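You operate a simulated robot arm through the tools that you are given. There is no shell and no other tool. Be economical: measure what you need, move in short steps, check, and stop when the job is done.

You run a simulated two-armed robot. Do the job below in one go: nothing can be reset, and whatever is moved stays where it is left.

## Task
Snap the yellow and purple key tags shut and lay them in the green tray.
Fine: use the jig and turn its dial back to open; leave the third key tag alone.
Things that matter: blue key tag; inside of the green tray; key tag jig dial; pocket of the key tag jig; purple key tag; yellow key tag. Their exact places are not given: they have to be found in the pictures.

The check looks at the end state, three seconds after you hand in, the way a careful person would. Anything else that was tipped, shoved, dropped, spilled or broken makes it a failure.

## Robot
Two 7-joint arms with fingered hands on one trunk, on a base that drives. Base frame: it is fixed to the floor where the robot stands at the start and does not move with it; the origin is under the middle of the robot, x ahead of it, y to its left, z up; the surface under the hand at the start is at about z = 0.78. Units: m, rad, N and s.
The left shoulder is at the start at [0.07, 0.145, 0.987], the right one opposite. With the tool pointing down near the work surface each hand reaches from about 0.44 to 0.8 m from the robot's upright axis, wherever it stands, measured 20 degrees to its own side. Places, roughly: inside of the green tray [0.5, 0, 0.8]; key tag jig dial [0.4, -0.3, 0.8]; pocket of the key tag jig [0.5, -0.3, 0.8]. Payload 3.5 kg a hand.
The tool frame of a hand sits at the grasp point between the pads (the TCP): z along the fingers, y along the line on which they close. The tips reach 0.025 m beyond it. Largest opening 0.088 m; the body of the gripper starts 0.029 m behind the TCP. The gripper is a hand of 4 fingers: y runs from the thumb to the fingers, the wrist lies at [-0.013, -0.097, -0.162] in the tool frame, and closing takes about 1.5 s.
Orientation is told as [roll, pitch, yaw] about the base's x, y, z axes, in that order, counted from this pose: with the fingers straight down and the wrist toward the robot, the tool's x, y and z point along [0, 1, 0], [1, 0, 0] and [0, 0, -1] of the base frame.

## Interface
- The arms move only by the tool jog_arm. It takes "left_moves", "right_moves" or both (then of equal length, played together; a hand with none holds still); each is a list of rows, each a list of 6 numbers: the shift along the tool's x, y, z in m, then the turn, a rotation vector about the tool's x, y, z in rad. In form: [[tx, ty, tz, ax, ay, az], ...]. A call has 1 to 10 rows; each row shifts and turns the commanded pose from where the row before left it, along the tool's axes as they then stand. "left_jaw" and "right_jaw" are, for a hand that has rows, the gripper command, from -1 (fully open) to 1 (shut), values between in proportion, set as the call begins (left out, the last holds). Each row takes 0.2 s and may step no farther than 0.05 m and 0.15 rad from the row before; otherwise, or with a gripper value out of range, the whole call is refused. A pose out of reach is approached as far as the arm can. The call stops where the force on the tool passes 40 N (or 10 N more than at its start, if that is more) or the arm is blocked; 0.2 s more then pass. The fingers move at their own pace (about 0.045 m/s each) and stop on an object; they squeeze with about 26 N. The grip force told is the motor's: it shows also when the fingers shut on nothing. Time passes only in rows, and 0.2 s behind the last, so rows that do not move let the fingers close. The reply holds the time, the measured pose of the TCP, the force on the tool along the base axes, the opening and the grip force, in the units named above and with some noise, with the torque about the TCP (base axes, N m) and any sound that the robot's microphone picked up, and new pictures: "show" is both (left out), scene, wrist or none (wrist: the cameras of the hands that moved).
- Cameras (640 x 400 px; columns grow to the right, rows downward): "scene" is now at [0.1315, -0.0303, 1.304]; the picture's right is [-0.35, -0.94, 0.00], its down [-0.58, 0.21, -0.79] and it looks along [0.74, -0.27, -0.62] (base axes); focal length 274 px, centre (320, 200). "left" rides on the left gripper at [-0.064, -0.083, -0.098] in its tool frame; the picture's right is [-0.62, -0.37, 0.69], its down [0.71, -0.63, 0.30] and it looks along [0.32, 0.68, 0.65] (tool axes); focal length 265 px, centre (320, 200). "right" rides on the right gripper at [0.064, -0.083, -0.098] in its tool frame; the picture's right is [-0.62, 0.37, -0.69], its down [-0.71, -0.63, 0.30] and it looks along [-0.32, 0.68, 0.65] (tool axes); focal length 265 px, centre (320, 200).
- lift_body(by): slides the trunk up (or, below 0, down) by that many m; the arms and the scene camera ride with it, the base frame stays. It gives what a move gives, with no picture.
- drive_base(legs): drives the robot by 1 to 6 legs, each [ahead, left, turn to the left] in m, m and rad, along the robot's own axes; the way and the turn of a leg run together, so that a leg with both is an arc; at most 1.5 m and 3.142 rad a leg. The arms and the cameras ride along, it lands a little off, and it stops where it bumps. It gives what a move gives, and a new picture of the scene camera.
- set_fingers(index, middle, ring, thumb_bend, thumb_turn, hand): sets how far each is bent, from 0 (flat) to 100 (curled in); at 30 the hand is open as for a grip, at 70 the pads meet at the TCP. One left out holds its place. A second passes; each finger stops where it meets its share of the squeeze, and holds until it gets a number again. A gripper value or a shape takes the hand back. It gives what a move gives, with no picture; readings hold the bend of each and the force on the fingers (four entries, about 0 where the hand has none), thumb and palm. thumb_turn goes from beside the hand (0) to across from the fingers (100), as for a grip.
- preshape(shape, hand): the hand has 4 fingers and takes this shape, open, in about a second: jaw (thumb against the fingers, like two jaws); tri (thumb and two fingers); tip (a fingertip pinch); poke (one finger out to press); point (the index stretched); flat (the hand flat); cup (the hand cupped); fist (a fist). The gripper value then closes the fingers along that shape, each until it touches; the sizes above hold for jaw. It gives what a move gives, with no picture.
- turn_head(pan, tilt): turns the head with the scene camera to pan (to the left, within 1.501 rad either way) and tilt (down, from -0.506 to 1.204), counted from straight ahead of the robot. It gives what a move gives, and a new picture of the scene camera.
- probe_pixels(camera, pixels): for up to 12 pixels [column, row] of the newest picture of that camera ("zoom" is the newest enlarged one), the place [x, y, z] in the base frame of the surface seen there, good to about 0.002 m. It takes no simulated time.
- inspect(camera, box): a new picture of the part [left, top, right, bottom] of that camera's present view, enlarged. It takes no simulated time.
- hand_in(): hands the job in; it is judged then, once.

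Work in short steps. Measure before you move; look again where a grasp or a placing could have gone wrong, and mend it. You have 80 turns and 260 pictures in all, those below and enlarged ones among them. Open the grippers and draw the arms clear of the work before you hand the job in, unless the task says otherwise; then end with one line.

The tools are called after ">>>" by a JSON object that holds its "fn" and its "kwargs". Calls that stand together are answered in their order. jog_arm: Moves the arms, as the interface text tells. Its arguments: {"type":"object","properties":{"left_moves":{"type":"array"},"left_jaw":{"type":"number"},"right_moves":{"type":"array"},"right_jaw":{"type":"number"},"show":{"type":"string","enum":["both","scene","wrist","none"]}},"required":[]} The other tools are called the same way: lift_body (by) slides the trunk up or down; preshape (shape, hand) gives the hand a shape; set_fingers (index, middle, ring, thumb_bend, thumb_turn, hand) moves the fingers one by one; drive_base (legs) drives the base; turn_head (pan, tilt) turns the head that bears the scene camera; probe_pixels (camera, pixels) gives the place of the surface under pixels of a picture; inspect (camera, box) takes an enlarged picture of a part of a camera's view; hand_in () hands the job in.

At the start:

```text
time_s: 0.0
left_tool_pos: [0.5182, 0.0142, 1.0562]
left_orientation: [0.001, 0.0, 0.0]
left_contact_force: [-1.0, -0.6, 0.1]
left_torque: [0.01, 0.0, 0.0]
left_width: 0.0878
left_grip_force: 0.0
left_shape: jaw
left_bend: [30.0, 30.0, 30.0, 30.0, 98.0]
left_finger forces: [0.0, 0.0, 0.0, 0.1, 0.0, 0.1]
right_tool_pos: [0.3941, -0.3733, 1.0695]
right_orientation: [0.0, 0.0, 0.0]
right_contact_force: [-0.6, -0.7, -0.4]
right_torque: [-0.03, -0.03, -0.05]
right_width: 0.0874
right_grip_force: 0.0
right_shape: jaw
right_bend: [30.0, 30.0, 30.0, 30.0, 98.0]
right_finger forces: [0.0, 0.0, 0.0, 0.0, 0.0, 0.1]
trunk travel left (down, up): [-0.55, 0.29]
robot x, y, heading: [0.0019, 0.0017, 0.005]
head pan, tilt: [-0.354, 0.665]
```

scene: 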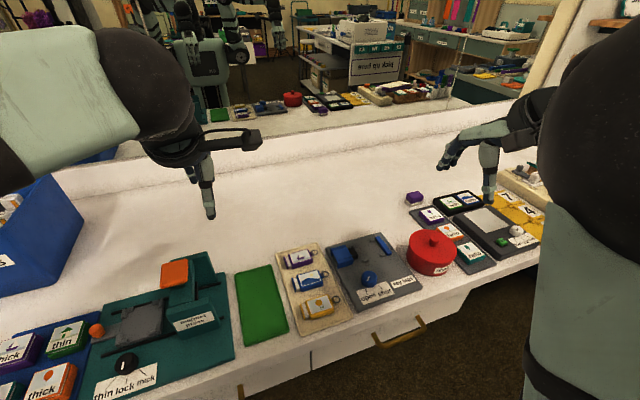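
right: 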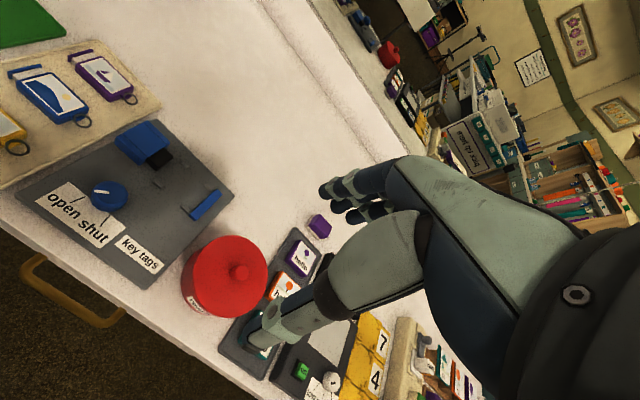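
left: 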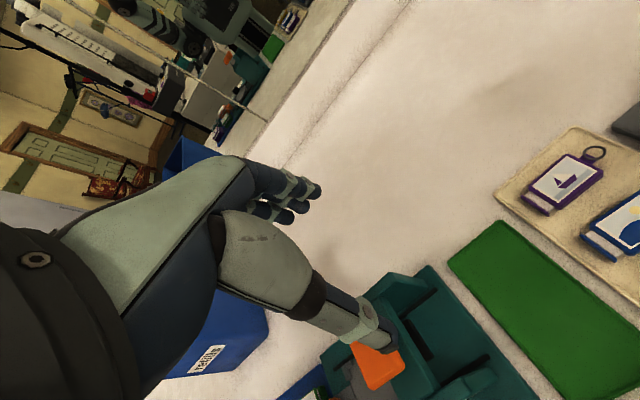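

The scene shows a green tray near (262,303), tags on a mat around (310,280), and the jig near (370,270). I'll zoom in on them.

>>> {"fn": "inspect", "kwargs": {"camera": "scene", "box": [220, 220, 420, 345]}}

>>> {"fn": "inspect", "kwargs": {"camera": "right", "box": [0, 20, 260, 290]}}

```text
3.20 times, centred on (320, 282) of scene
```

zoom: 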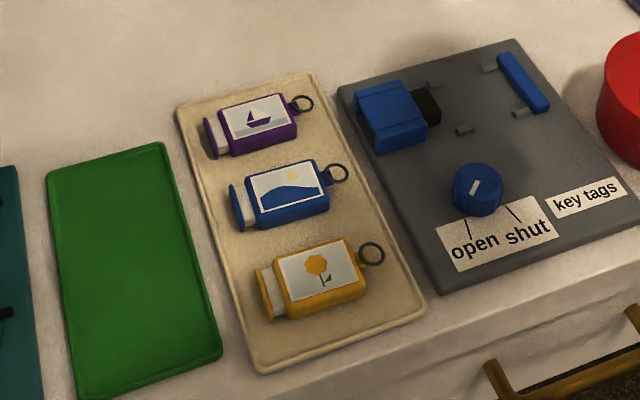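

```text
1.48 times, centred on (130, 155) of right
```

zoom: 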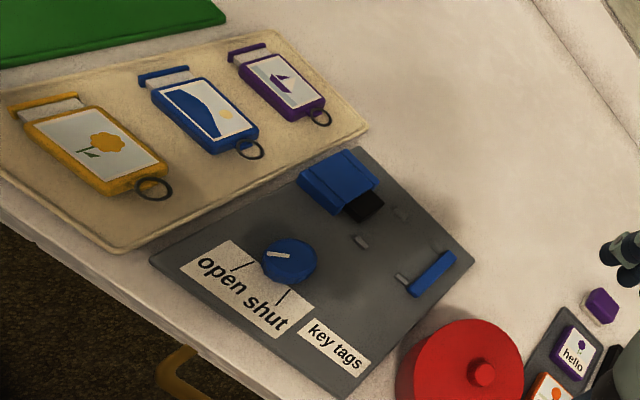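

The tag caps face left (+y), with the rings facing the jig. Next I'll probe positions in the scene picture.

>>> {"fn": "inspect", "kwargs": {"camera": "scene", "box": [320, 225, 420, 310]}}

>>> {"fn": "probe_pixels", "kwargs": {"camera": "scene", "pixels": [[284, 264], [290, 261], [301, 259], [315, 253], [310, 303], [318, 307], [336, 300], [303, 308], [245, 275], [275, 335], [305, 333], [330, 345]]}}

>>> {"fn": "inspect", "kwargs": {"camera": "scene", "box": [270, 240, 350, 325]}}

```text
4.71 times, centred on (370, 268) of scene
```

zoom: 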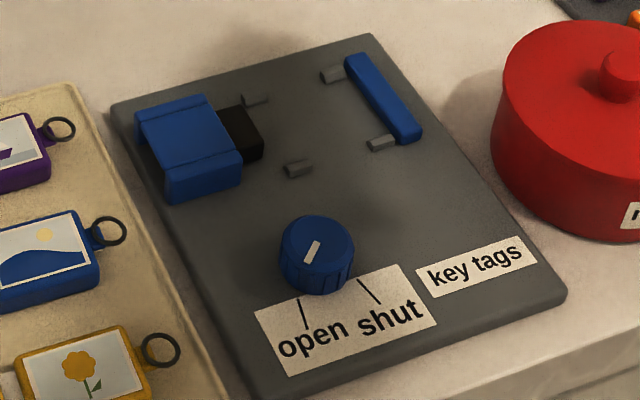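

```text
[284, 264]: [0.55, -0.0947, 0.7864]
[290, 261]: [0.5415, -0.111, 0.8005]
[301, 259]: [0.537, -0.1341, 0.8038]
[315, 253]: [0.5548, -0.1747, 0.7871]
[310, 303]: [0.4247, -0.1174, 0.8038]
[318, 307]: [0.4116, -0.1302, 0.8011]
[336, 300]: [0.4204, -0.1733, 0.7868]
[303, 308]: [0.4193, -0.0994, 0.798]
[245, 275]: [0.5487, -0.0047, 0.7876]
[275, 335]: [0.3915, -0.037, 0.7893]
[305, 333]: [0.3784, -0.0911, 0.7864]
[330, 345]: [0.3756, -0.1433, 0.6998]
```

```text
4.71 times, centred on (310, 282) of scene
```

zoom: 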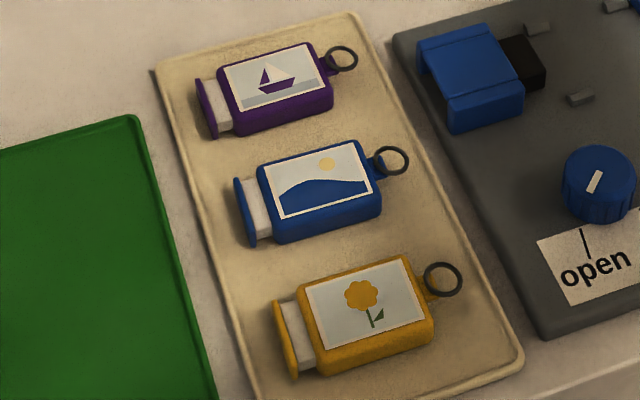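

Next I'll probe the tag corners in this zoom.

>>> {"fn": "probe_pixels", "kwargs": {"camera": "zoom", "pixels": [[219, 78], [316, 45], [332, 86], [240, 120], [202, 80], [212, 132], [300, 290], [404, 258], [432, 315], [322, 352], [278, 305], [294, 372]]}}

>>> {"fn": "probe_pixels", "kwargs": {"camera": "zoom", "pixels": [[260, 166], [364, 142], [380, 190], [276, 226], [341, 48], [441, 265], [450, 340], [350, 395], [238, 180], [250, 240], [207, 108], [287, 340]]}}

>>> {"fn": "inspect", "kwargs": {"camera": "scene", "box": [325, 228, 415, 308]}}

```text
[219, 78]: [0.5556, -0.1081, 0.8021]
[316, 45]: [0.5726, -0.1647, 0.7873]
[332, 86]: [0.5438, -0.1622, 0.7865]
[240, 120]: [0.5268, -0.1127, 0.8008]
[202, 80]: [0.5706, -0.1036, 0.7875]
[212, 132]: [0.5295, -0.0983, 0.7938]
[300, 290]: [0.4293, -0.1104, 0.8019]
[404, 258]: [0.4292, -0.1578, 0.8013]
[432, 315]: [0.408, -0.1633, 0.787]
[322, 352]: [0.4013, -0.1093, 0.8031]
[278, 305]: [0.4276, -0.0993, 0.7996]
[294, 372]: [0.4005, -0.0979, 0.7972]
```

```text
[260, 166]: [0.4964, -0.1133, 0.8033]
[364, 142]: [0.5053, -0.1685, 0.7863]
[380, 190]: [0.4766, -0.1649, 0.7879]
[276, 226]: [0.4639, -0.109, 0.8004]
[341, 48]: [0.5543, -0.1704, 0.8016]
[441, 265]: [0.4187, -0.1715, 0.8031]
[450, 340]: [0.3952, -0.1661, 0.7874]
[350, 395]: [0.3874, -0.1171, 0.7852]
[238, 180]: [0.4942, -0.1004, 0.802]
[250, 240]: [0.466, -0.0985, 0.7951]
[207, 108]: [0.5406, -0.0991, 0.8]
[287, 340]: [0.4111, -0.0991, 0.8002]
```

```text
5.00 times, centred on (370, 268) of scene
```

zoom: 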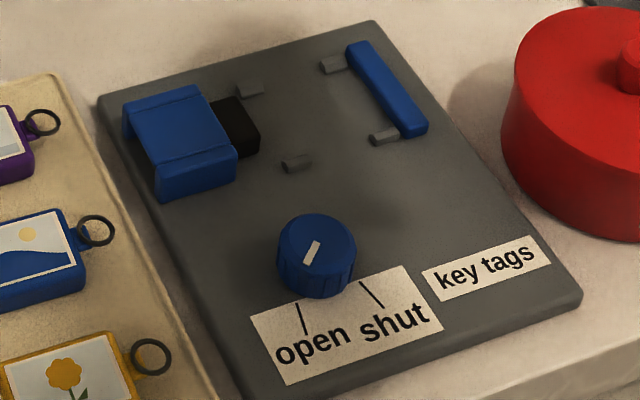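

Now the jig geometry.

>>> {"fn": "probe_pixels", "kwargs": {"camera": "zoom", "pixels": [[248, 88], [298, 160], [330, 64], [384, 134], [356, 44], [416, 128], [232, 105], [250, 150], [310, 110], [312, 225], [306, 260], [318, 242]]}}

>>> {"fn": "probe_pixels", "kwargs": {"camera": "zoom", "pixels": [[140, 110], [215, 160], [170, 185], [283, 162], [315, 155], [237, 90], [262, 85], [398, 130], [370, 140], [302, 330], [375, 295], [344, 60]]}}

>>> {"fn": "inspect", "kwargs": {"camera": "scene", "box": [340, 228, 400, 268]}}

```text
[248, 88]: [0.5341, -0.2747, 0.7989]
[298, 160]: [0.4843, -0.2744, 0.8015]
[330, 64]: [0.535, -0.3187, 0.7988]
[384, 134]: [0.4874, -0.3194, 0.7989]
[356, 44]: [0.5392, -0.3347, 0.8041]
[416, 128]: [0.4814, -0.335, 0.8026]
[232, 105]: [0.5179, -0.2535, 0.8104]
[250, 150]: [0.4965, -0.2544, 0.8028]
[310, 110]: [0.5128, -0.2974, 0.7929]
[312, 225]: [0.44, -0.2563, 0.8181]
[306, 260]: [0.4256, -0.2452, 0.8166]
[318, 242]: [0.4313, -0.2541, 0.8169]
```

```text
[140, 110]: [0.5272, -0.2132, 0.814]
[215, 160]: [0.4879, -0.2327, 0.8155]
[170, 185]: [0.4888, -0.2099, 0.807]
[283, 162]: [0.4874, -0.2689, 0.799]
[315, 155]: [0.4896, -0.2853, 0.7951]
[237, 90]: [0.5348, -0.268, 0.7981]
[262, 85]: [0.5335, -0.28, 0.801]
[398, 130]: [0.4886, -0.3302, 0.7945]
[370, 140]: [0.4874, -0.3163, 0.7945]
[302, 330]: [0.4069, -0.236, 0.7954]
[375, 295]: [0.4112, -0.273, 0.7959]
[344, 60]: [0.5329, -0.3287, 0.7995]
```

```text
10.00 times, centred on (370, 248) of scene
```

zoom: 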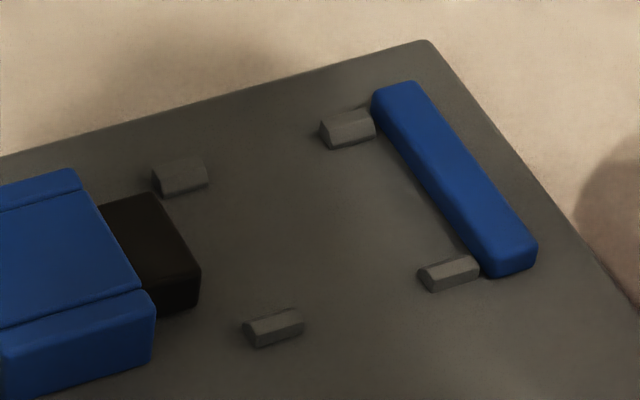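

>>> {"fn": "probe_pixels", "kwargs": {"camera": "zoom", "pixels": [[180, 186], [195, 182], [270, 316], [290, 315], [350, 140], [445, 262], [405, 130], [465, 235], [395, 160], [180, 262], [130, 200], [180, 295]]}}

>>> {"fn": "inspect", "kwargs": {"camera": "scene", "box": [295, 285, 350, 325]}}

>>> {"fn": "inspect", "kwargs": {"camera": "right", "box": [0, 60, 80, 160]}}

>>> {"fn": "inspect", "kwargs": {"camera": "right", "box": [100, 105, 240, 225]}}

```text
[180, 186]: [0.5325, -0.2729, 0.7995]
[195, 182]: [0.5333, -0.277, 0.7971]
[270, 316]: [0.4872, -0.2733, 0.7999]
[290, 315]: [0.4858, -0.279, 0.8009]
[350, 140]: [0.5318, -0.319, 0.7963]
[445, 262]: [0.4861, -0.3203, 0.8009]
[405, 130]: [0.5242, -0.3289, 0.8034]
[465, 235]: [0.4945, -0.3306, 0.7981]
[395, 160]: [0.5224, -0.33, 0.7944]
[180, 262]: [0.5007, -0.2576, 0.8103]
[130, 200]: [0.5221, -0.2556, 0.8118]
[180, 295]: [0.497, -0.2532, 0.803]
```

```text
10.00 times, centred on (322, 305) of scene
```

zoom: 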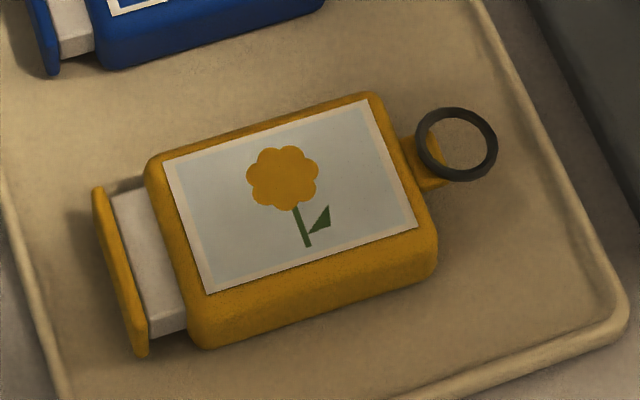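

```text
4.00 times, centred on (40, 110) of right
```

zoom: 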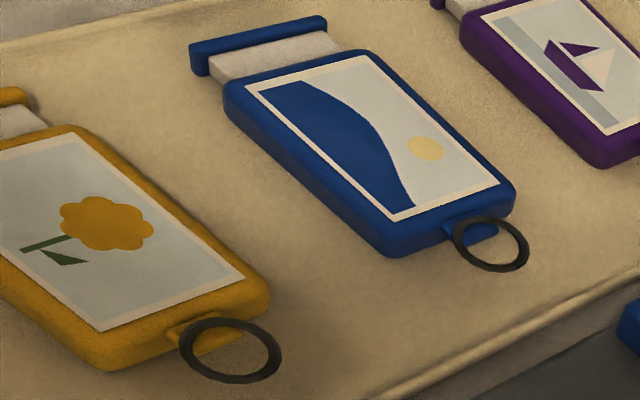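

```text
3.33 times, centred on (170, 165) of right
```

zoom: 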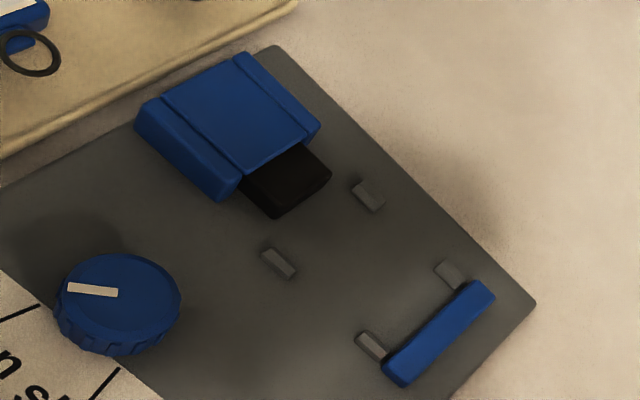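

>>> {"fn": "inspect", "kwargs": {"camera": "scene", "box": [295, 285, 350, 325]}}

>>> {"fn": "probe_pixels", "kwargs": {"camera": "zoom", "pixels": [[265, 122], [310, 318], [265, 130], [308, 305], [418, 165], [435, 183], [410, 145], [456, 110], [492, 140], [470, 176], [433, 240], [180, 250]]}}

>>> {"fn": "inspect", "kwargs": {"camera": "scene", "box": [275, 235, 330, 275]}}

>>> {"fn": "probe_pixels", "kwargs": {"camera": "zoom", "pixels": [[225, 140], [255, 238], [280, 120], [320, 232], [380, 110], [400, 230], [385, 200], [140, 170], [155, 280], [420, 165], [440, 130], [330, 260]]}}

```text
10.00 times, centred on (322, 305) of scene
```

zoom: 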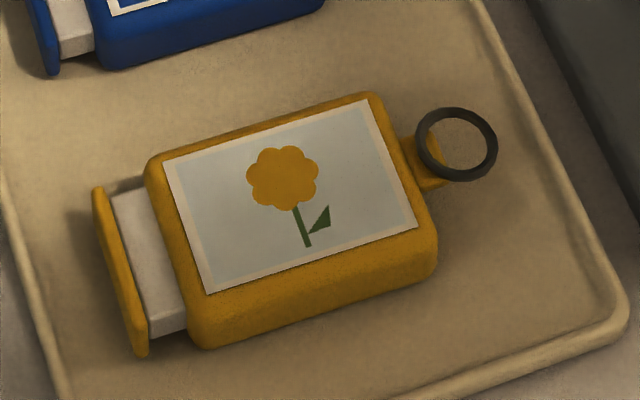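

```text
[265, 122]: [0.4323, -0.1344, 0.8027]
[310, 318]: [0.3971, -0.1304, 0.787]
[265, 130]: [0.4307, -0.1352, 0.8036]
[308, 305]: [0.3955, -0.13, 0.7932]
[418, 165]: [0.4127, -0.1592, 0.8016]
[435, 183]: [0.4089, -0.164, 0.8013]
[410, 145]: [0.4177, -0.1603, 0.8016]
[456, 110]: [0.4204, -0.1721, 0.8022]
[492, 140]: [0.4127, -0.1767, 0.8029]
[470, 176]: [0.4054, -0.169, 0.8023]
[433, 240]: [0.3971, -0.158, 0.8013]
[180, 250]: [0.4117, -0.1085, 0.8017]
```

```text
10.00 times, centred on (302, 255) of scene
```

zoom: 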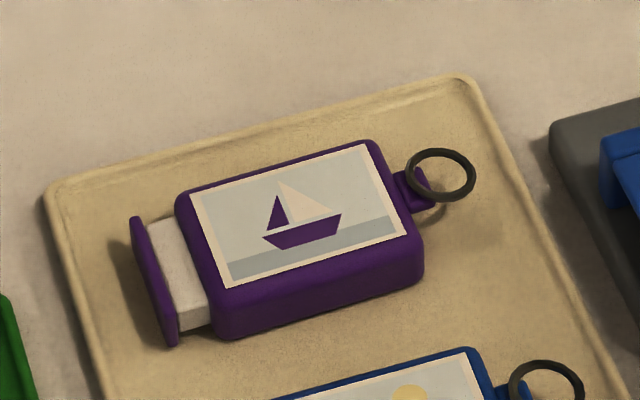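

```text
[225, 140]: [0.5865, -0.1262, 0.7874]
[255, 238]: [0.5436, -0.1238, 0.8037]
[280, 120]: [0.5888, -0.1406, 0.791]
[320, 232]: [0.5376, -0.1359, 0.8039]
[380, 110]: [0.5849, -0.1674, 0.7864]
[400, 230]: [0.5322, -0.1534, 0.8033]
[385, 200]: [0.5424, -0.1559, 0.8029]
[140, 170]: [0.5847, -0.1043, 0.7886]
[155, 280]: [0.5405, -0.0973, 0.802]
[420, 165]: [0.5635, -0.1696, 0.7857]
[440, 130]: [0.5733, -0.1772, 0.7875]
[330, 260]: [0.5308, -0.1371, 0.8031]
```

The tag body is about 0.037 wide in x and centred at x≈0.414, y≈-0.134 for yellow. The pocket is centred near x≈0.510, with the stop face at y≈-0.329 and the pusher face at y≈-0.256. I'll move the left hand aside, bring the right hand above yellow, and try the fingertip-pinch shape.

>>> {"fn": "preshape", "kwargs": {"hand": "right", "shape": "tip"}}

>>> {"fn": "jog_arm", "kwargs": {"right_moves": [[0.048, 0.004, 0.01, 0, 0, 0], [0.048, 0.004, 0.01, 0, 0, 0], [0.048, 0.004, 0.01, 0, 0, 0], [0.048, 0.004, 0.02, 0, 0, 0], [0.047, 0.004, 0.02, 0, 0, 0], [0, 0, 0.04, 0, 0, 0]], "left_moves": [[0.045, 0, 0, 0, 0, 0], [0.045, 0, 0, 0, 0, 0], [0.045, 0, 0, 0, 0, 0], [0.045, 0, 0, 0, 0, 0], [0.045, 0, 0, 0, 0, 0], [0, 0, 0, 0, 0, 0]]}}

```text
time_s: 0.9
left_tool_pos: [0.5178, 0.0141, 1.0552]
left_orientation: [0.0, -0.001, -0.001]
left_contact_force: [0.0, 0.4, -0.1]
left_torque: [-0.02, -0.03, 0.0]
left_width: 0.0876
left_grip_force: 0.1
left_shape: jaw
left_bend: [30.0, 30.0, 30.0, 30.0, 98.0]
left_finger forces: [0.0, 0.0, 0.0, 0.0, 0.0, 0.1]
right_tool_pos: [0.3933, -0.3739, 1.0696]
right_orientation: [0.0, 0.001, 0.0]
right_contact_force: [-0.1, -0.9, 0.6]
right_torque: [0.01, -0.02, 0.0]
right_width: 0.0878
right_grip_force: 0.1
right_shape: tip
right_bend: [30.0, 98.0, 99.0, 30.0, 98.0]
right_finger forces: [0.1, 0.1, 0.0, 0.0, 0.0, 0.1]
trunk travel left (down, up): [-0.55, 0.29]
robot x, y, heading: [0.0012, -0.0011, -0.004]
head pan, tilt: [-0.354, 0.665]
```

```text
refused: row 4 steps farther than a row can; nothing moved
```

A row was over the step limit, so I'll use smaller rows.

>>> {"fn": "jog_arm", "kwargs": {"right_moves": [[0.04, 0.003, 0.015, 0, 0, 0], [0.04, 0.003, 0.015, 0, 0, 0], [0.04, 0.003, 0.02, 0, 0, 0], [0.04, 0.003, 0.02, 0, 0, 0], [0.04, 0.004, 0.02, 0, 0, 0], [0.039, 0.004, 0.02, 0, 0, 0]], "left_moves": [[0.045, 0, 0, 0, 0, 0], [0.045, 0, 0, 0, 0, 0], [0.045, 0, 0, 0, 0, 0], [0.045, 0, 0, 0, 0, 0], [0.045, 0, 0, 0, 0, 0], [0, 0, 0, 0, 0, 0]]}}

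```text
time_s: 2.3
left_tool_pos: [0.5181, 0.2392, 1.0561]
left_orientation: [0.0, 0.0, 0.0]
left_contact_force: [-0.2, -0.8, -0.4]
left_torque: [0.0, -0.01, 0.04]
left_width: 0.0875
left_grip_force: 0.0
left_shape: jaw
left_bend: [30.0, 30.0, 30.0, 30.0, 98.0]
left_finger forces: [0.0, 0.0, 0.1, 0.0, 0.0, 0.1]
right_tool_pos: [0.469, -0.1921, 0.9417]
right_orientation: [0.013, 0.0, -0.007]
right_contact_force: [0.6, -0.2, 0.1]
right_torque: [-0.01, -0.04, -0.01]
right_width: 0.0879
right_grip_force: 0.1
right_shape: tip
right_bend: [30.0, 98.0, 99.0, 30.0, 98.0]
right_finger forces: [0.0, 0.0, 0.0, 0.0, 0.0, 0.0]
right hand out of reach, approached as far as the arm can: row 2, 3, 4, 5, 6
trunk travel left (down, up): [-0.55, 0.29]
robot x, y, heading: [-0.0016, -0.0048, 0.003]
head pan, tilt: [-0.354, 0.665]
```

scene: 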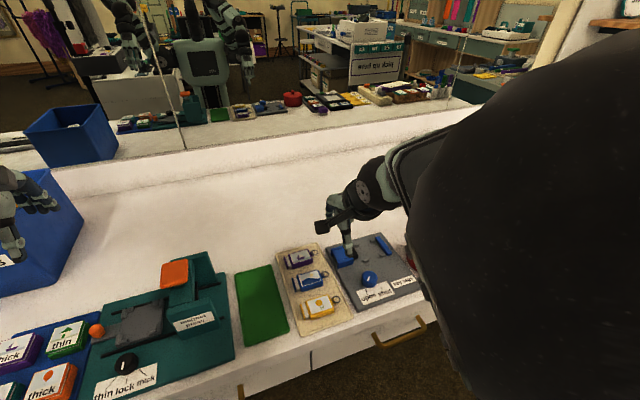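
right: 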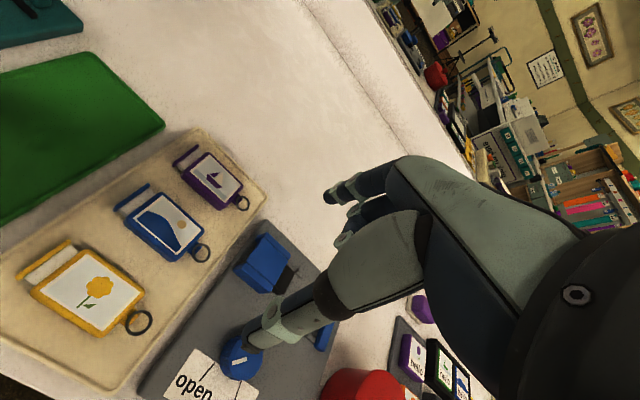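
left: 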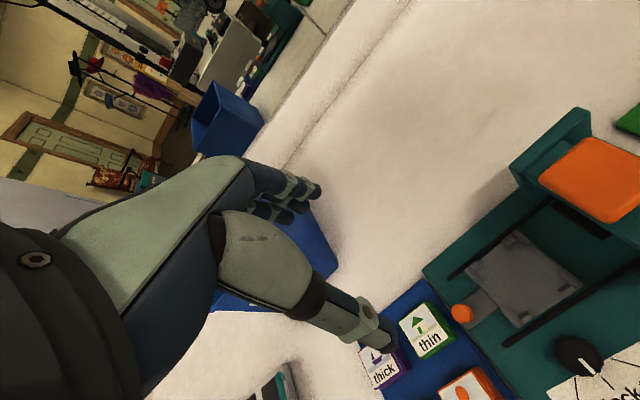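

The spot is too close to the body for the right arm. I'll back the base up 0.1 m and shift it 0.05 m left.

>>> {"fn": "drive_base", "kwargs": {"legs": [[-0.1, 0.05, 0]]}}

>>> {"fn": "jog_arm", "kwargs": {"right_moves": [[0, 0, 0, 0, 0, 0], [0, 0, 0, 0, 0, 0], [0, 0, 0, 0, 0, 0]], "show": "wrist"}}

```text
time_s: 3.4
left_tool_pos: [0.4449, 0.2744, 1.0584]
left_orientation: [-0.001, -0.002, 0.0]
left_contact_force: [-0.9, -0.3, 0.3]
left_torque: [-0.02, -0.02, -0.03]
left_width: 0.0879
left_grip_force: 0.0
left_shape: jaw
left_bend: [30.0, 30.0, 30.0, 30.0, 98.0]
left_finger forces: [0.1, 0.1, 0.0, 0.1, 0.0, 0.0]
right_tool_pos: [0.3973, -0.155, 0.9441]
right_orientation: [0.016, -0.005, -0.006]
right_contact_force: [-0.6, -0.2, 0.4]
right_torque: [-0.03, 0.01, -0.01]
right_width: 0.088
right_grip_force: 0.1
right_shape: tip
right_bend: [30.0, 98.0, 99.0, 30.0, 98.0]
right_finger forces: [0.1, 0.0, 0.1, 0.0, 0.0, 0.0]
trunk travel left (down, up): [-0.55, 0.29]
robot x, y, heading: [-0.0677, 0.0301, -0.003]
head pan, tilt: [-0.354, 0.665]
stopped in leg 1: the robot was blocked; the commanded pose is now the measured one
```

scene: 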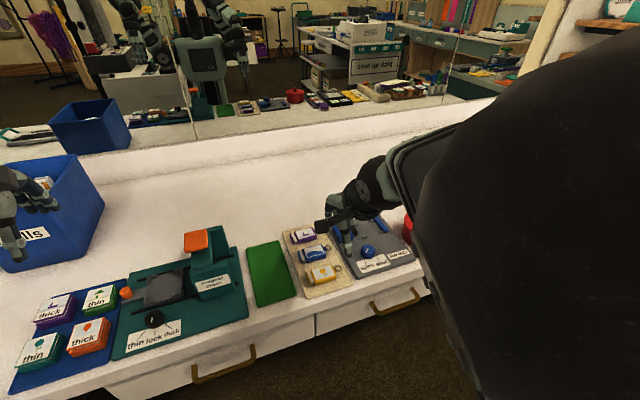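

```text
time_s: 4.2
left_tool_pos: [0.4491, 0.2729, 1.0554]
left_orientation: [0.002, 0.001, 0.001]
left_contact_force: [0.0, 0.3, -0.8]
left_torque: [0.01, -0.02, 0.01]
left_width: 0.0874
left_grip_force: 0.1
left_shape: jaw
left_bend: [30.0, 30.0, 30.0, 30.0, 98.0]
left_finger forces: [0.0, 0.1, 0.0, 0.0, 0.0, 0.0]
right_tool_pos: [0.4009, -0.1565, 0.9416]
right_orientation: [0.019, 0.0, -0.004]
right_contact_force: [0.2, -0.5, -0.7]
right_torque: [0.01, 0.02, 0.0]
right_width: 0.0878
right_grip_force: 0.0
right_shape: tip
right_bend: [30.0, 98.0, 99.0, 30.0, 98.0]
right_finger forces: [0.0, 0.1, 0.0, 0.0, 0.1, 0.0]
trunk travel left (down, up): [-0.55, 0.29]
robot x, y, heading: [-0.0713, 0.0332, -0.001]
head pan, tilt: [-0.354, 0.665]
```

right: 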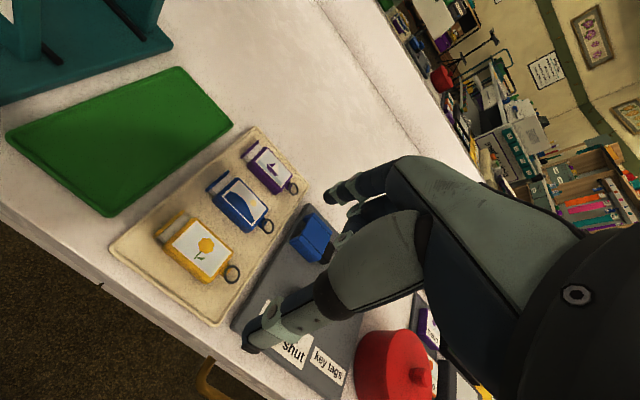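

The base stopped after about 7 cm, which may be enough. I'll move to above yellow, level the hand, and set the opening to about 0.058.

>>> {"fn": "jog_arm", "kwargs": {"right_moves": [[0.0225, 0.013, 0.02, 0, -0.019, 0.004], [0, 0, 0.025, 0, 0, 0], [0, 0, 0, 0, 0, 0], [0, 0, 0, 0, 0, 0]], "right_jaw": -0.32}}

```text
time_s: 5.2
left_tool_pos: [0.4503, 0.273, 1.0562]
left_orientation: [0.0, 0.002, -0.002]
left_contact_force: [0.1, -1.2, -0.1]
left_torque: [0.0, -0.04, 0.0]
left_width: 0.0877
left_grip_force: 0.0
left_shape: jaw
left_bend: [30.0, 30.0, 30.0, 30.0, 98.0]
left_finger forces: [0.0, 0.1, 0.1, 0.0, 0.0, 0.0]
right_tool_pos: [0.4147, -0.1337, 0.8983]
right_orientation: [0.008, -0.004, -0.009]
right_contact_force: [0.3, -0.6, 0.4]
right_torque: [-0.01, 0.03, 0.01]
right_width: 0.0581
right_grip_force: 0.1
right_shape: tip
right_bend: [29.0, 98.0, 99.0, 61.0, 99.0]
right_finger forces: [0.0, 0.1, 0.0, 0.0, 0.0, 0.0]
trunk travel left (down, up): [-0.55, 0.29]
robot x, y, heading: [-0.0707, 0.0341, -0.003]
head pan, tilt: [-0.354, 0.665]
```

scene: 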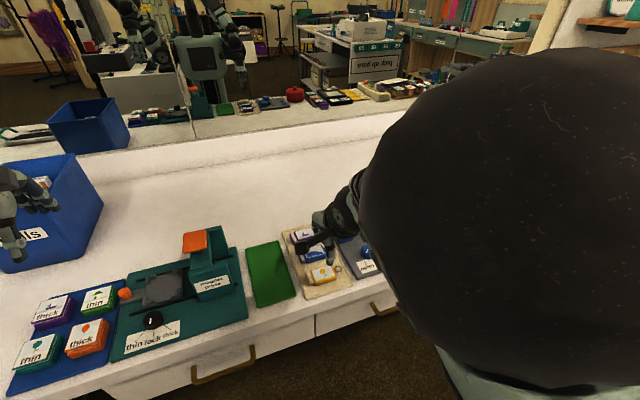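
right: 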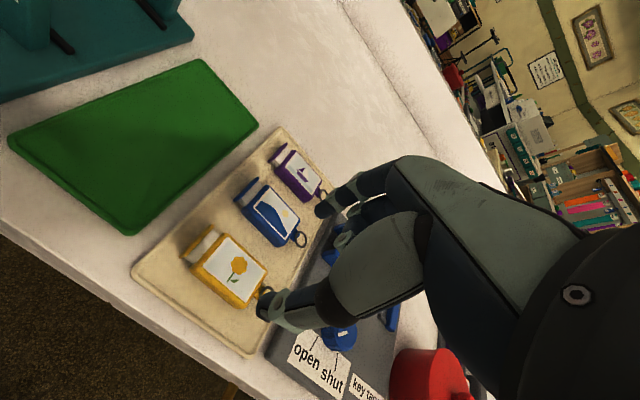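

The thumb bends to 61 while the index stays at 29, so the opening may be off-centre. I'll probe the fingertips.

>>> {"fn": "inspect", "kwargs": {"camera": "right", "box": [160, 120, 400, 340]}}

>>> {"fn": "probe_pixels", "kwargs": {"camera": "right", "pixels": [[262, 305], [268, 296], [285, 300], [320, 209], [324, 200], [350, 230], [340, 195], [300, 315]]}}

>>> {"fn": "inspect", "kwargs": {"camera": "scene", "box": [280, 180, 380, 300]}}

```text
1.82 times, centred on (280, 230) of right
```

zoom: 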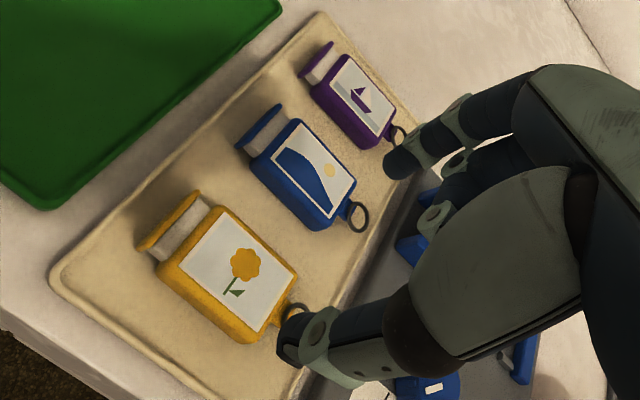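

```text
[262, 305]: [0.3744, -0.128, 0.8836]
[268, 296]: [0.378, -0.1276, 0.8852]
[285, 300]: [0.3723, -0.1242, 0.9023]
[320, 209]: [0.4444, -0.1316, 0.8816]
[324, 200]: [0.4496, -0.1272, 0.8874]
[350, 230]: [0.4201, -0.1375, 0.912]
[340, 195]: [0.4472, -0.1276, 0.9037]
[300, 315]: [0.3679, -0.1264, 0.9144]
```

```text
3.33 times, centred on (330, 240) of scene
```

zoom: 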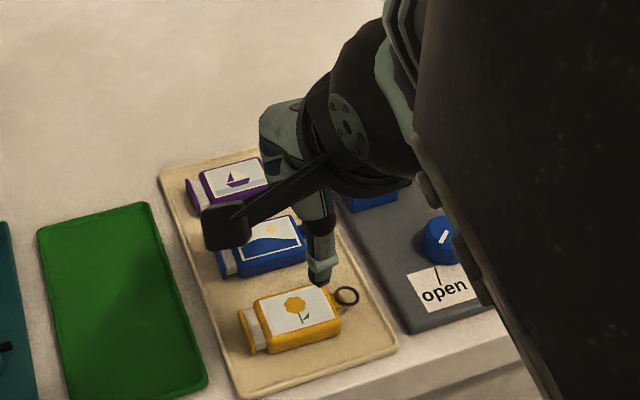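

The pads are symmetric about the TCP, at x≈0.383 and x≈0.441. I'll descend to TCP z≈0.817.

>>> {"fn": "jog_arm", "kwargs": {"right_moves": [[0, 0, 0.027, 0, 0, 0.009], [0, 0, 0.027, 0, 0, 0], [0, 0, 0.02, 0, 0, 0], [0, 0, 0.007, 0, 0, 0], [0, 0, 0, 0, 0, 0]], "show": "wrist"}}

>>> {"fn": "inspect", "kwargs": {"camera": "scene", "box": [280, 180, 380, 300]}}

```text
time_s: 6.4
left_tool_pos: [0.4495, 0.2719, 1.0563]
left_orientation: [0.0, 0.001, -0.001]
left_contact_force: [-0.4, 1.0, -1.0]
left_torque: [-0.01, 0.0, -0.04]
left_width: 0.0877
left_grip_force: 0.0
left_shape: jaw
left_bend: [30.0, 30.0, 30.0, 30.0, 98.0]
left_finger forces: [0.1, 0.0, 0.1, 0.0, 0.0, 0.0]
right_tool_pos: [0.4138, -0.1339, 0.8156]
right_orientation: [0.001, -0.003, -0.017]
right_contact_force: [0.3, -0.6, -0.8]
right_torque: [0.01, 0.01, 0.04]
right_width: 0.0584
right_grip_force: 0.0
right_shape: tip
right_bend: [29.0, 98.0, 99.0, 61.0, 99.0]
right_finger forces: [0.0, 0.0, 0.0, 0.0, 0.1, 0.1]
trunk travel left (down, up): [-0.55, 0.29]
robot x, y, heading: [-0.0682, 0.0354, -0.002]
head pan, tilt: [-0.354, 0.665]
```

right: 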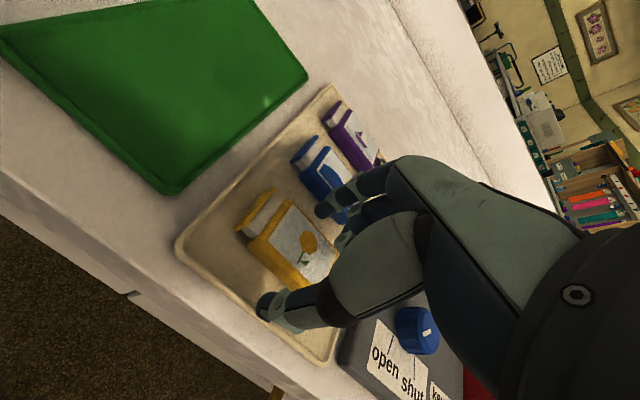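

```text
3.33 times, centred on (330, 240) of scene
```

zoom: 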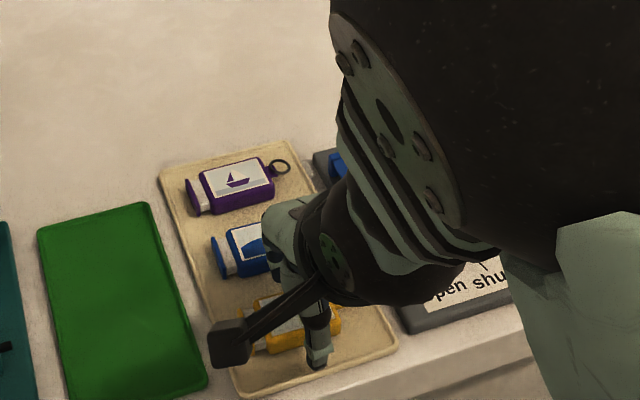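

There's no contact. I'll correct the yaw and close on the tag.

>>> {"fn": "jog_arm", "kwargs": {"right_moves": [[0, 0, 0, 0, 0, -0.015], [0, 0, 0, 0, 0, 0], [0, 0, 0, 0, 0, 0], [0, 0, 0, 0, 0, 0], [0, 0, 0, 0, 0, 0], [0, 0, 0, 0, 0, 0]], "right_jaw": 0.5, "show": "wrist"}}

>>> {"fn": "inspect", "kwargs": {"camera": "right", "box": [160, 80, 400, 340]}}

```text
time_s: 7.8
left_tool_pos: [0.4482, 0.2717, 1.0555]
left_orientation: [0.001, 0.0, -0.002]
left_contact_force: [-0.4, 0.1, 0.2]
left_torque: [0.03, -0.01, -0.02]
left_width: 0.0877
left_grip_force: 0.0
left_shape: jaw
left_bend: [30.0, 30.0, 30.0, 30.0, 98.0]
left_finger forces: [0.1, 0.0, 0.0, 0.0, 0.0, 0.0]
right_tool_pos: [0.4127, -0.1342, 0.8158]
right_orientation: [0.001, -0.001, -0.003]
right_contact_force: [0.0, 0.1, 0.1]
right_torque: [0.0, -0.03, 0.0]
right_width: 0.032
right_grip_force: 25.9
right_shape: tip
right_bend: [74.0, 100.0, 100.0, 73.0, 100.0]
right_finger forces: [23.5, 0.1, 0.0, 0.0, 23.5, 0.1]
trunk travel left (down, up): [-0.55, 0.29]
robot x, y, heading: [-0.0716, 0.0317, -0.003]
head pan, tilt: [-0.354, 0.665]
```

right: 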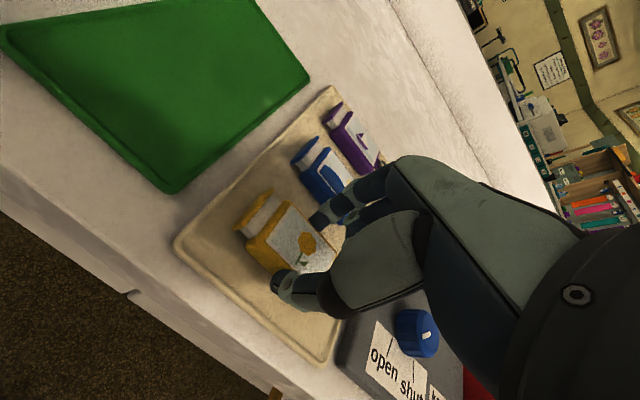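

```text
1.54 times, centred on (280, 210) of right
```

zoom: 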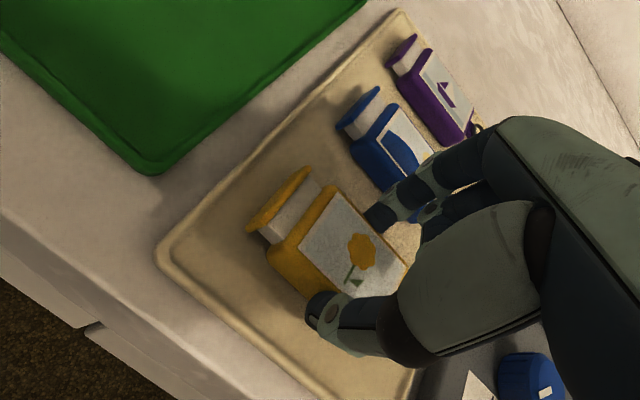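

It's gripped (23.5 N, width 0.032). I'll lift straight up and look.

>>> {"fn": "jog_arm", "kwargs": {"right_moves": [[0, 0, -0.02, 0, 0, 0], [0, 0, -0.03, 0, 0, 0], [0, 0, -0.03, 0, 0, 0], [0, 0, 0, 0, 0, 0]]}}

>>> {"fn": "inspect", "kwargs": {"camera": "right", "box": [160, 80, 400, 340]}}

```text
time_s: 8.8
left_tool_pos: [0.4499, 0.2715, 1.0544]
left_orientation: [0.001, 0.001, -0.001]
left_contact_force: [0.3, 0.5, 0.8]
left_torque: [0.0, 0.02, 0.0]
left_width: 0.0878
left_grip_force: 0.0
left_shape: jaw
left_bend: [30.0, 30.0, 30.0, 30.0, 98.0]
left_finger forces: [0.0, 0.0, 0.0, 0.0, 0.0, 0.0]
right_tool_pos: [0.4148, -0.1343, 0.8957]
right_orientation: [0.0, -0.001, -0.001]
right_contact_force: [-0.2, -0.3, -0.2]
right_torque: [0.02, -0.02, -0.02]
right_width: 0.0321
right_grip_force: 26.1
right_shape: tip
right_bend: [74.0, 100.0, 100.0, 73.0, 100.0]
right_finger forces: [23.4, 0.0, 0.0, 0.0, 23.5, 0.1]
trunk travel left (down, up): [-0.55, 0.29]
robot x, y, heading: [-0.0707, 0.0358, -0.001]
head pan, tilt: [-0.354, 0.665]
```

scene: 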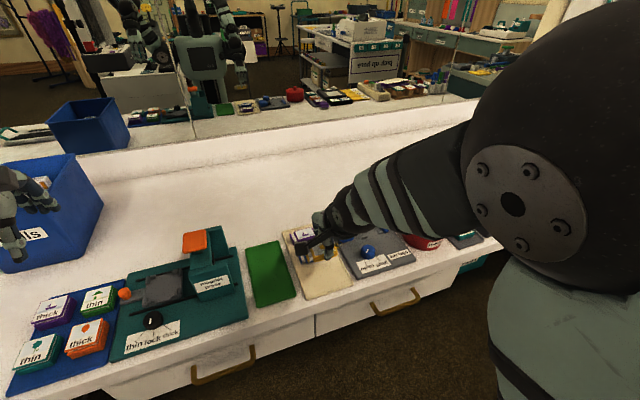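
right: 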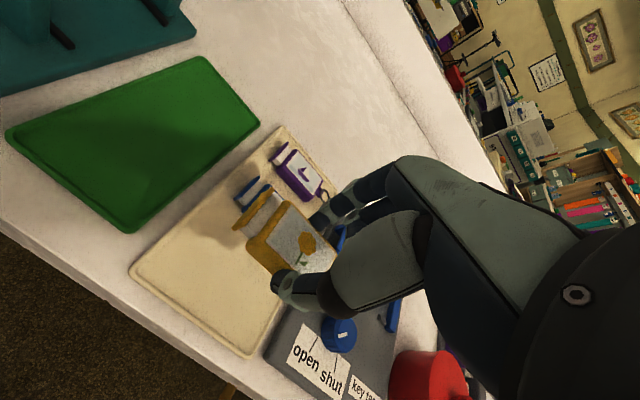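

```text
1.54 times, centred on (280, 210) of right
```

zoom: 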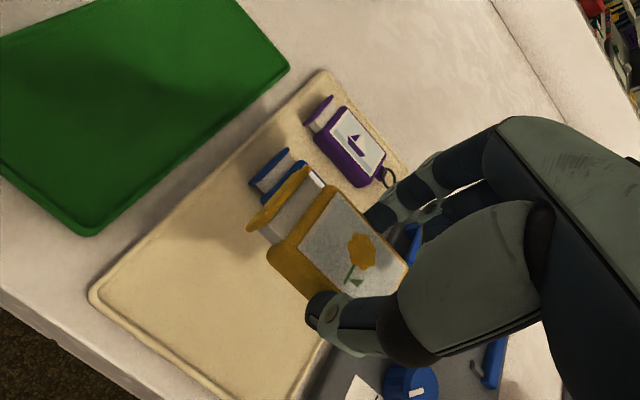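

The tag is held level. Before moving to the jig I'll probe the pot, the held tag and the jig for clearance.

>>> {"fn": "probe_pixels", "kwargs": {"camera": "right", "pixels": [[410, 378], [392, 365], [420, 350], [248, 212], [238, 225], [262, 262], [290, 205], [335, 250], [340, 327], [315, 235], [276, 268], [284, 203]]}}

```text
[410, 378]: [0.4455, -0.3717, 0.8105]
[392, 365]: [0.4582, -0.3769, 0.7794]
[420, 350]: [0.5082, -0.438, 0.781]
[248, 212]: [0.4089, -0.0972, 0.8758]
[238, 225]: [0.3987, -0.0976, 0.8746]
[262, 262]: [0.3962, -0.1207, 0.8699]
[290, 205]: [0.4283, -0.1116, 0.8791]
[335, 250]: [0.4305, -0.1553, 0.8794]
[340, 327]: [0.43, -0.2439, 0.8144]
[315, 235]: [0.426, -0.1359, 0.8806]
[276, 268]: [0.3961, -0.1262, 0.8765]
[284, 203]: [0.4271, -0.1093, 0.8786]
```

The held tag is centred on the TCP and the pot is well clear. I'll move over the pocket to (0.5105, -0.302).

>>> {"fn": "jog_arm", "kwargs": {"right_moves": [[-0.0335, 0.019, 0, 0, 0, 0], [-0.0335, 0.019, 0, 0, 0, 0], [-0.0335, 0.019, 0, 0, 0, 0], [-0.0335, 0.019, 0, 0, 0, 0], [-0.0335, 0.02, 0.02, 0, 0, 0], [0, 0, 0.015, 0, 0, 0], [0, 0, 0, 0, 0, 0]]}}

>>> {"fn": "inspect", "kwargs": {"camera": "right", "box": [160, 80, 400, 340]}}

>>> {"fn": "inspect", "kwargs": {"camera": "scene", "box": [280, 180, 440, 300]}}

```text
time_s: 10.4
left_tool_pos: [0.4485, 0.2726, 1.0543]
left_orientation: [0.001, -0.001, -0.001]
left_contact_force: [0.9, 0.8, 0.8]
left_torque: [0.04, 0.01, -0.02]
left_width: 0.0878
left_grip_force: 0.0
left_shape: jaw
left_bend: [30.0, 30.0, 30.0, 30.0, 98.0]
left_finger forces: [0.0, 0.1, 0.1, 0.0, 0.0, 0.0]
right_tool_pos: [0.51, -0.3009, 0.8629]
right_orientation: [0.001, -0.002, -0.001]
right_contact_force: [0.5, 0.9, -0.7]
right_torque: [0.01, 0.0, -0.02]
right_width: 0.032
right_grip_force: 26.0
right_shape: tip
right_bend: [74.0, 100.0, 100.0, 73.0, 100.0]
right_finger forces: [23.5, 0.0, 0.0, 0.0, 23.5, 0.1]
trunk travel left (down, up): [-0.55, 0.29]
robot x, y, heading: [-0.0655, 0.0333, -0.007]
head pan, tilt: [-0.354, 0.665]
```

scene: 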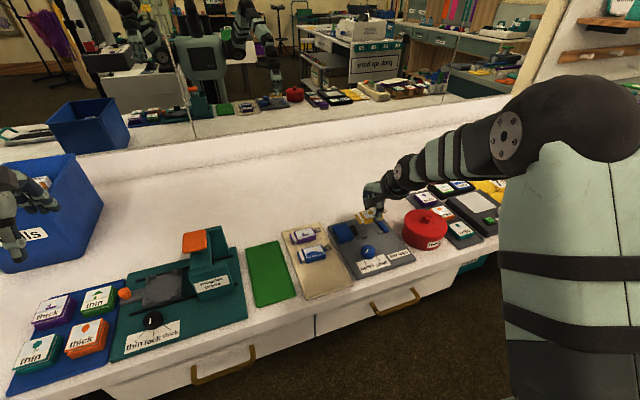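
right: 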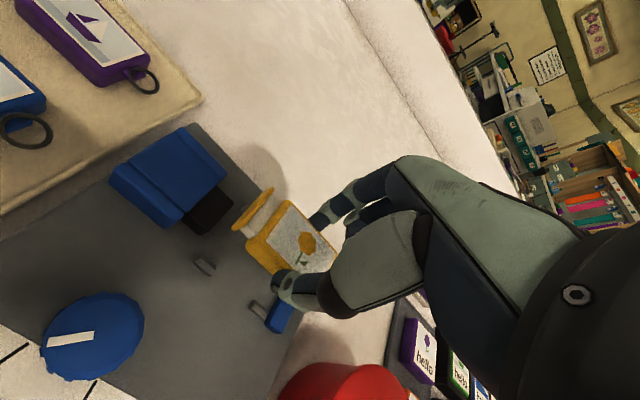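

```text
1.54 times, centred on (280, 210) of right
```

zoom: 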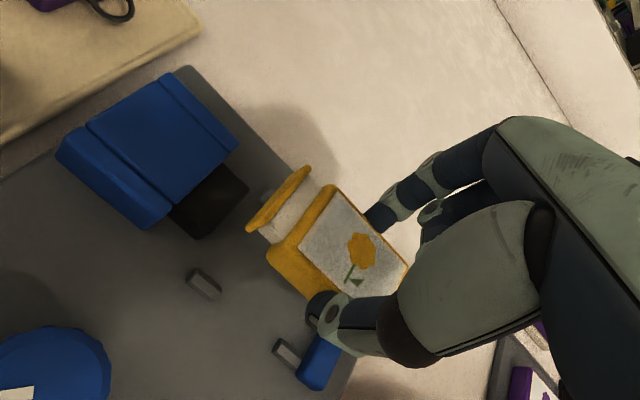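

```text
3.33 times, centred on (360, 240) of scene
```

zoom: 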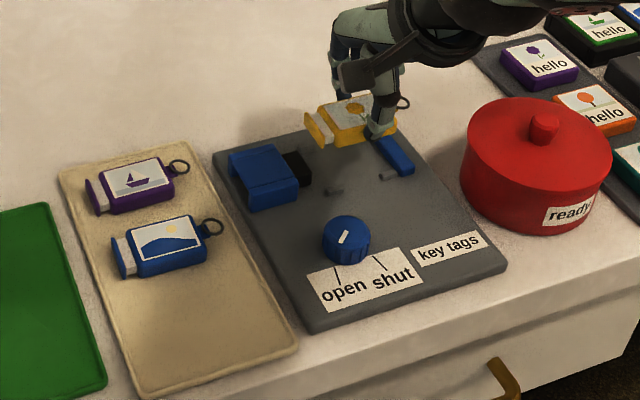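

From this closer view I'll re-measure the rails, pusher and bar.

>>> {"fn": "probe_pixels", "kwargs": {"camera": "right", "pixels": [[199, 260], [210, 270], [203, 268], [208, 263], [254, 306], [262, 316], [268, 324], [284, 310], [222, 210], [218, 225], [240, 222], [264, 268]]}}

>>> {"fn": "inspect", "kwargs": {"camera": "right", "box": [180, 180, 300, 330]}}

```text
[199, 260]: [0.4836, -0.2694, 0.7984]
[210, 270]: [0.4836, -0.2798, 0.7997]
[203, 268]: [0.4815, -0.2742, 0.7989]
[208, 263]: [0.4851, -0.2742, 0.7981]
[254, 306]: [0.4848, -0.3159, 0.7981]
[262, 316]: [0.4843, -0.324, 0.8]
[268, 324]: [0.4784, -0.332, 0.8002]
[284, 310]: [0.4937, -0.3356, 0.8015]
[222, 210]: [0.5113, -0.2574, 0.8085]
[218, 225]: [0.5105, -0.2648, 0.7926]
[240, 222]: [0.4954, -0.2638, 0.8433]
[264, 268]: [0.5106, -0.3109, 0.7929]
```

```text
2.67 times, centred on (240, 255) of right
```

zoom: 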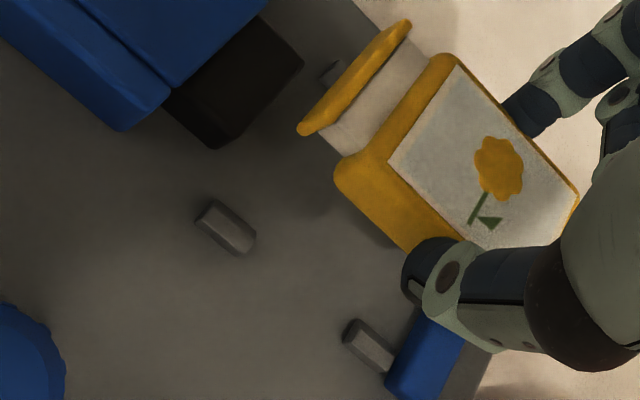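

The two views differ by about 3 mm in x, so I'll aim for x≈0.5085. I'll lower to just above the rails (tag bottom at about 0.803) and re-check.

>>> {"fn": "jog_arm", "kwargs": {"right_moves": [[0, -0.0015, 0.015, 0, 0, 0], [0, 0, 0.013, 0, 0, 0], [0, 0, 0, 0, 0, 0]], "show": "wrist"}}

>>> {"fn": "inspect", "kwargs": {"camera": "scene", "box": [330, 195, 410, 255]}}

>>> {"fn": "inspect", "kwargs": {"camera": "right", "box": [180, 180, 300, 330]}}

```text
time_s: 11.2
left_tool_pos: [0.45, 0.2724, 1.0553]
left_orientation: [0.0, 0.0, -0.003]
left_contact_force: [0.1, 0.1, 0.1]
left_torque: [-0.01, 0.01, 0.03]
left_width: 0.0876
left_grip_force: 0.0
left_shape: jaw
left_bend: [30.0, 30.0, 30.0, 30.0, 98.0]
left_finger forces: [0.0, 0.0, 0.0, 0.0, 0.0, 0.0]
right_tool_pos: [0.5062, -0.2998, 0.8336]
right_orientation: [-0.001, -0.002, -0.001]
right_contact_force: [0.1, 0.2, 0.3]
right_torque: [-0.01, -0.02, -0.01]
right_width: 0.0319
right_grip_force: 25.6
right_shape: tip
right_bend: [74.0, 100.0, 100.0, 73.0, 100.0]
right_finger forces: [23.6, 0.0, 0.0, 0.1, 23.6, 0.0]
trunk travel left (down, up): [-0.55, 0.29]
robot x, y, heading: [-0.0676, 0.033, -0.004]
head pan, tilt: [-0.354, 0.665]
```

right: 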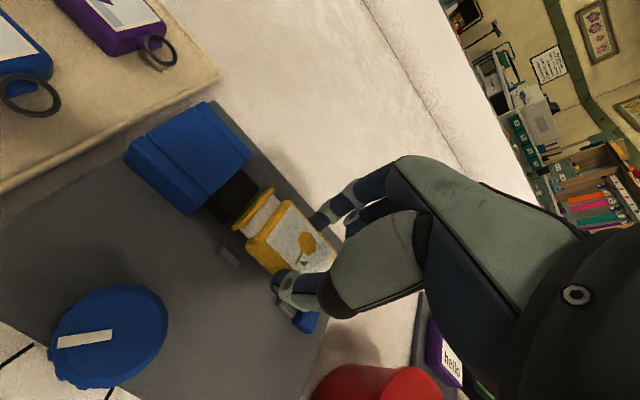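

```text
6.67 times, centred on (370, 225) of scene
```

zoom: 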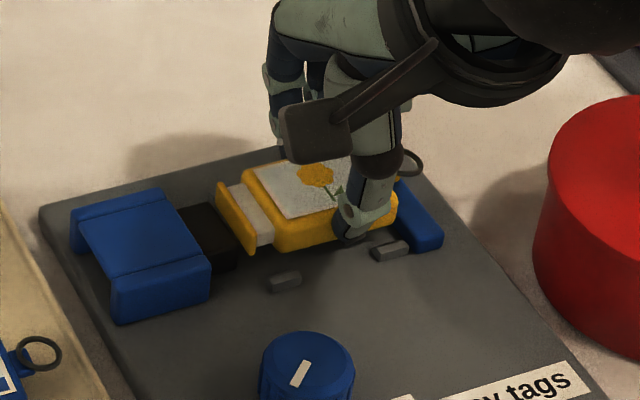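

```text
2.67 times, centred on (240, 255) of right
```

zoom: 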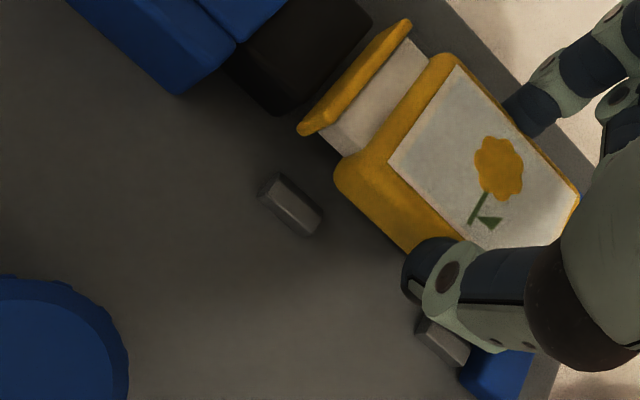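

>>> {"fn": "probe_pixels", "kwargs": {"camera": "zoom", "pixels": [[283, 190], [305, 215], [318, 210], [345, 190], [380, 230], [340, 172], [305, 130], [352, 70], [262, 190], [440, 330], [470, 350], [520, 360]]}}

>>> {"fn": "inspect", "kwargs": {"camera": "scene", "box": [330, 195, 410, 255]}}

>>> {"fn": "probe_pixels", "kwargs": {"camera": "zoom", "pixels": [[285, 278], [283, 268], [388, 248], [280, 240], [300, 235], [252, 225], [225, 240], [220, 200], [420, 220], [390, 215], [402, 195], [330, 240]]}}

```text
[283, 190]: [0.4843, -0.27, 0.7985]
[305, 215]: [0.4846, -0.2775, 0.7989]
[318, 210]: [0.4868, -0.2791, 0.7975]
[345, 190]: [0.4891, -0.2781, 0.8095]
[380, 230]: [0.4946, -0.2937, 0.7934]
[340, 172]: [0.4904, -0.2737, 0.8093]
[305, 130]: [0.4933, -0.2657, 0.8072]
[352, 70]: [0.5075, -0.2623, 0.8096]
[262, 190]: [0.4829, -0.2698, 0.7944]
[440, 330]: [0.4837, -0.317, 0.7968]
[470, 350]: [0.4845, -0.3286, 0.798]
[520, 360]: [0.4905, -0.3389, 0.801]
```

```text
6.67 times, centred on (370, 225) of scene
```

zoom: 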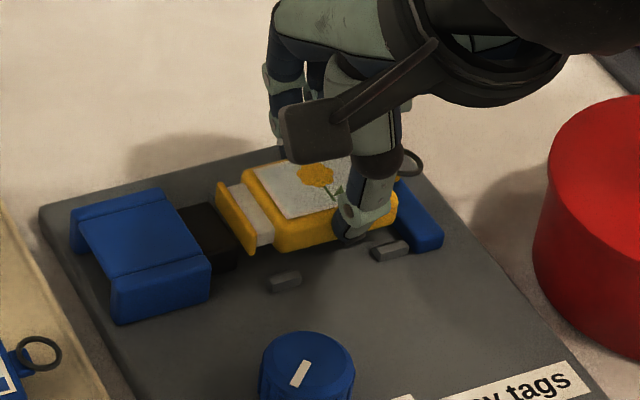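

```text
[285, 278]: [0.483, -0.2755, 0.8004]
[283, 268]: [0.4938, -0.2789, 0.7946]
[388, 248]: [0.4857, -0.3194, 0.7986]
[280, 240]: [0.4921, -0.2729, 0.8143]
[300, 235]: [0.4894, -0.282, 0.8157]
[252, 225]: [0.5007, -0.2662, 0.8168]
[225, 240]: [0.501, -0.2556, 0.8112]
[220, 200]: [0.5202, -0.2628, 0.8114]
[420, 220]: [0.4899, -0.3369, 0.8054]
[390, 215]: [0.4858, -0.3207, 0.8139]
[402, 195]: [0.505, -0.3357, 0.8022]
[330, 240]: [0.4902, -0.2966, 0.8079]
```

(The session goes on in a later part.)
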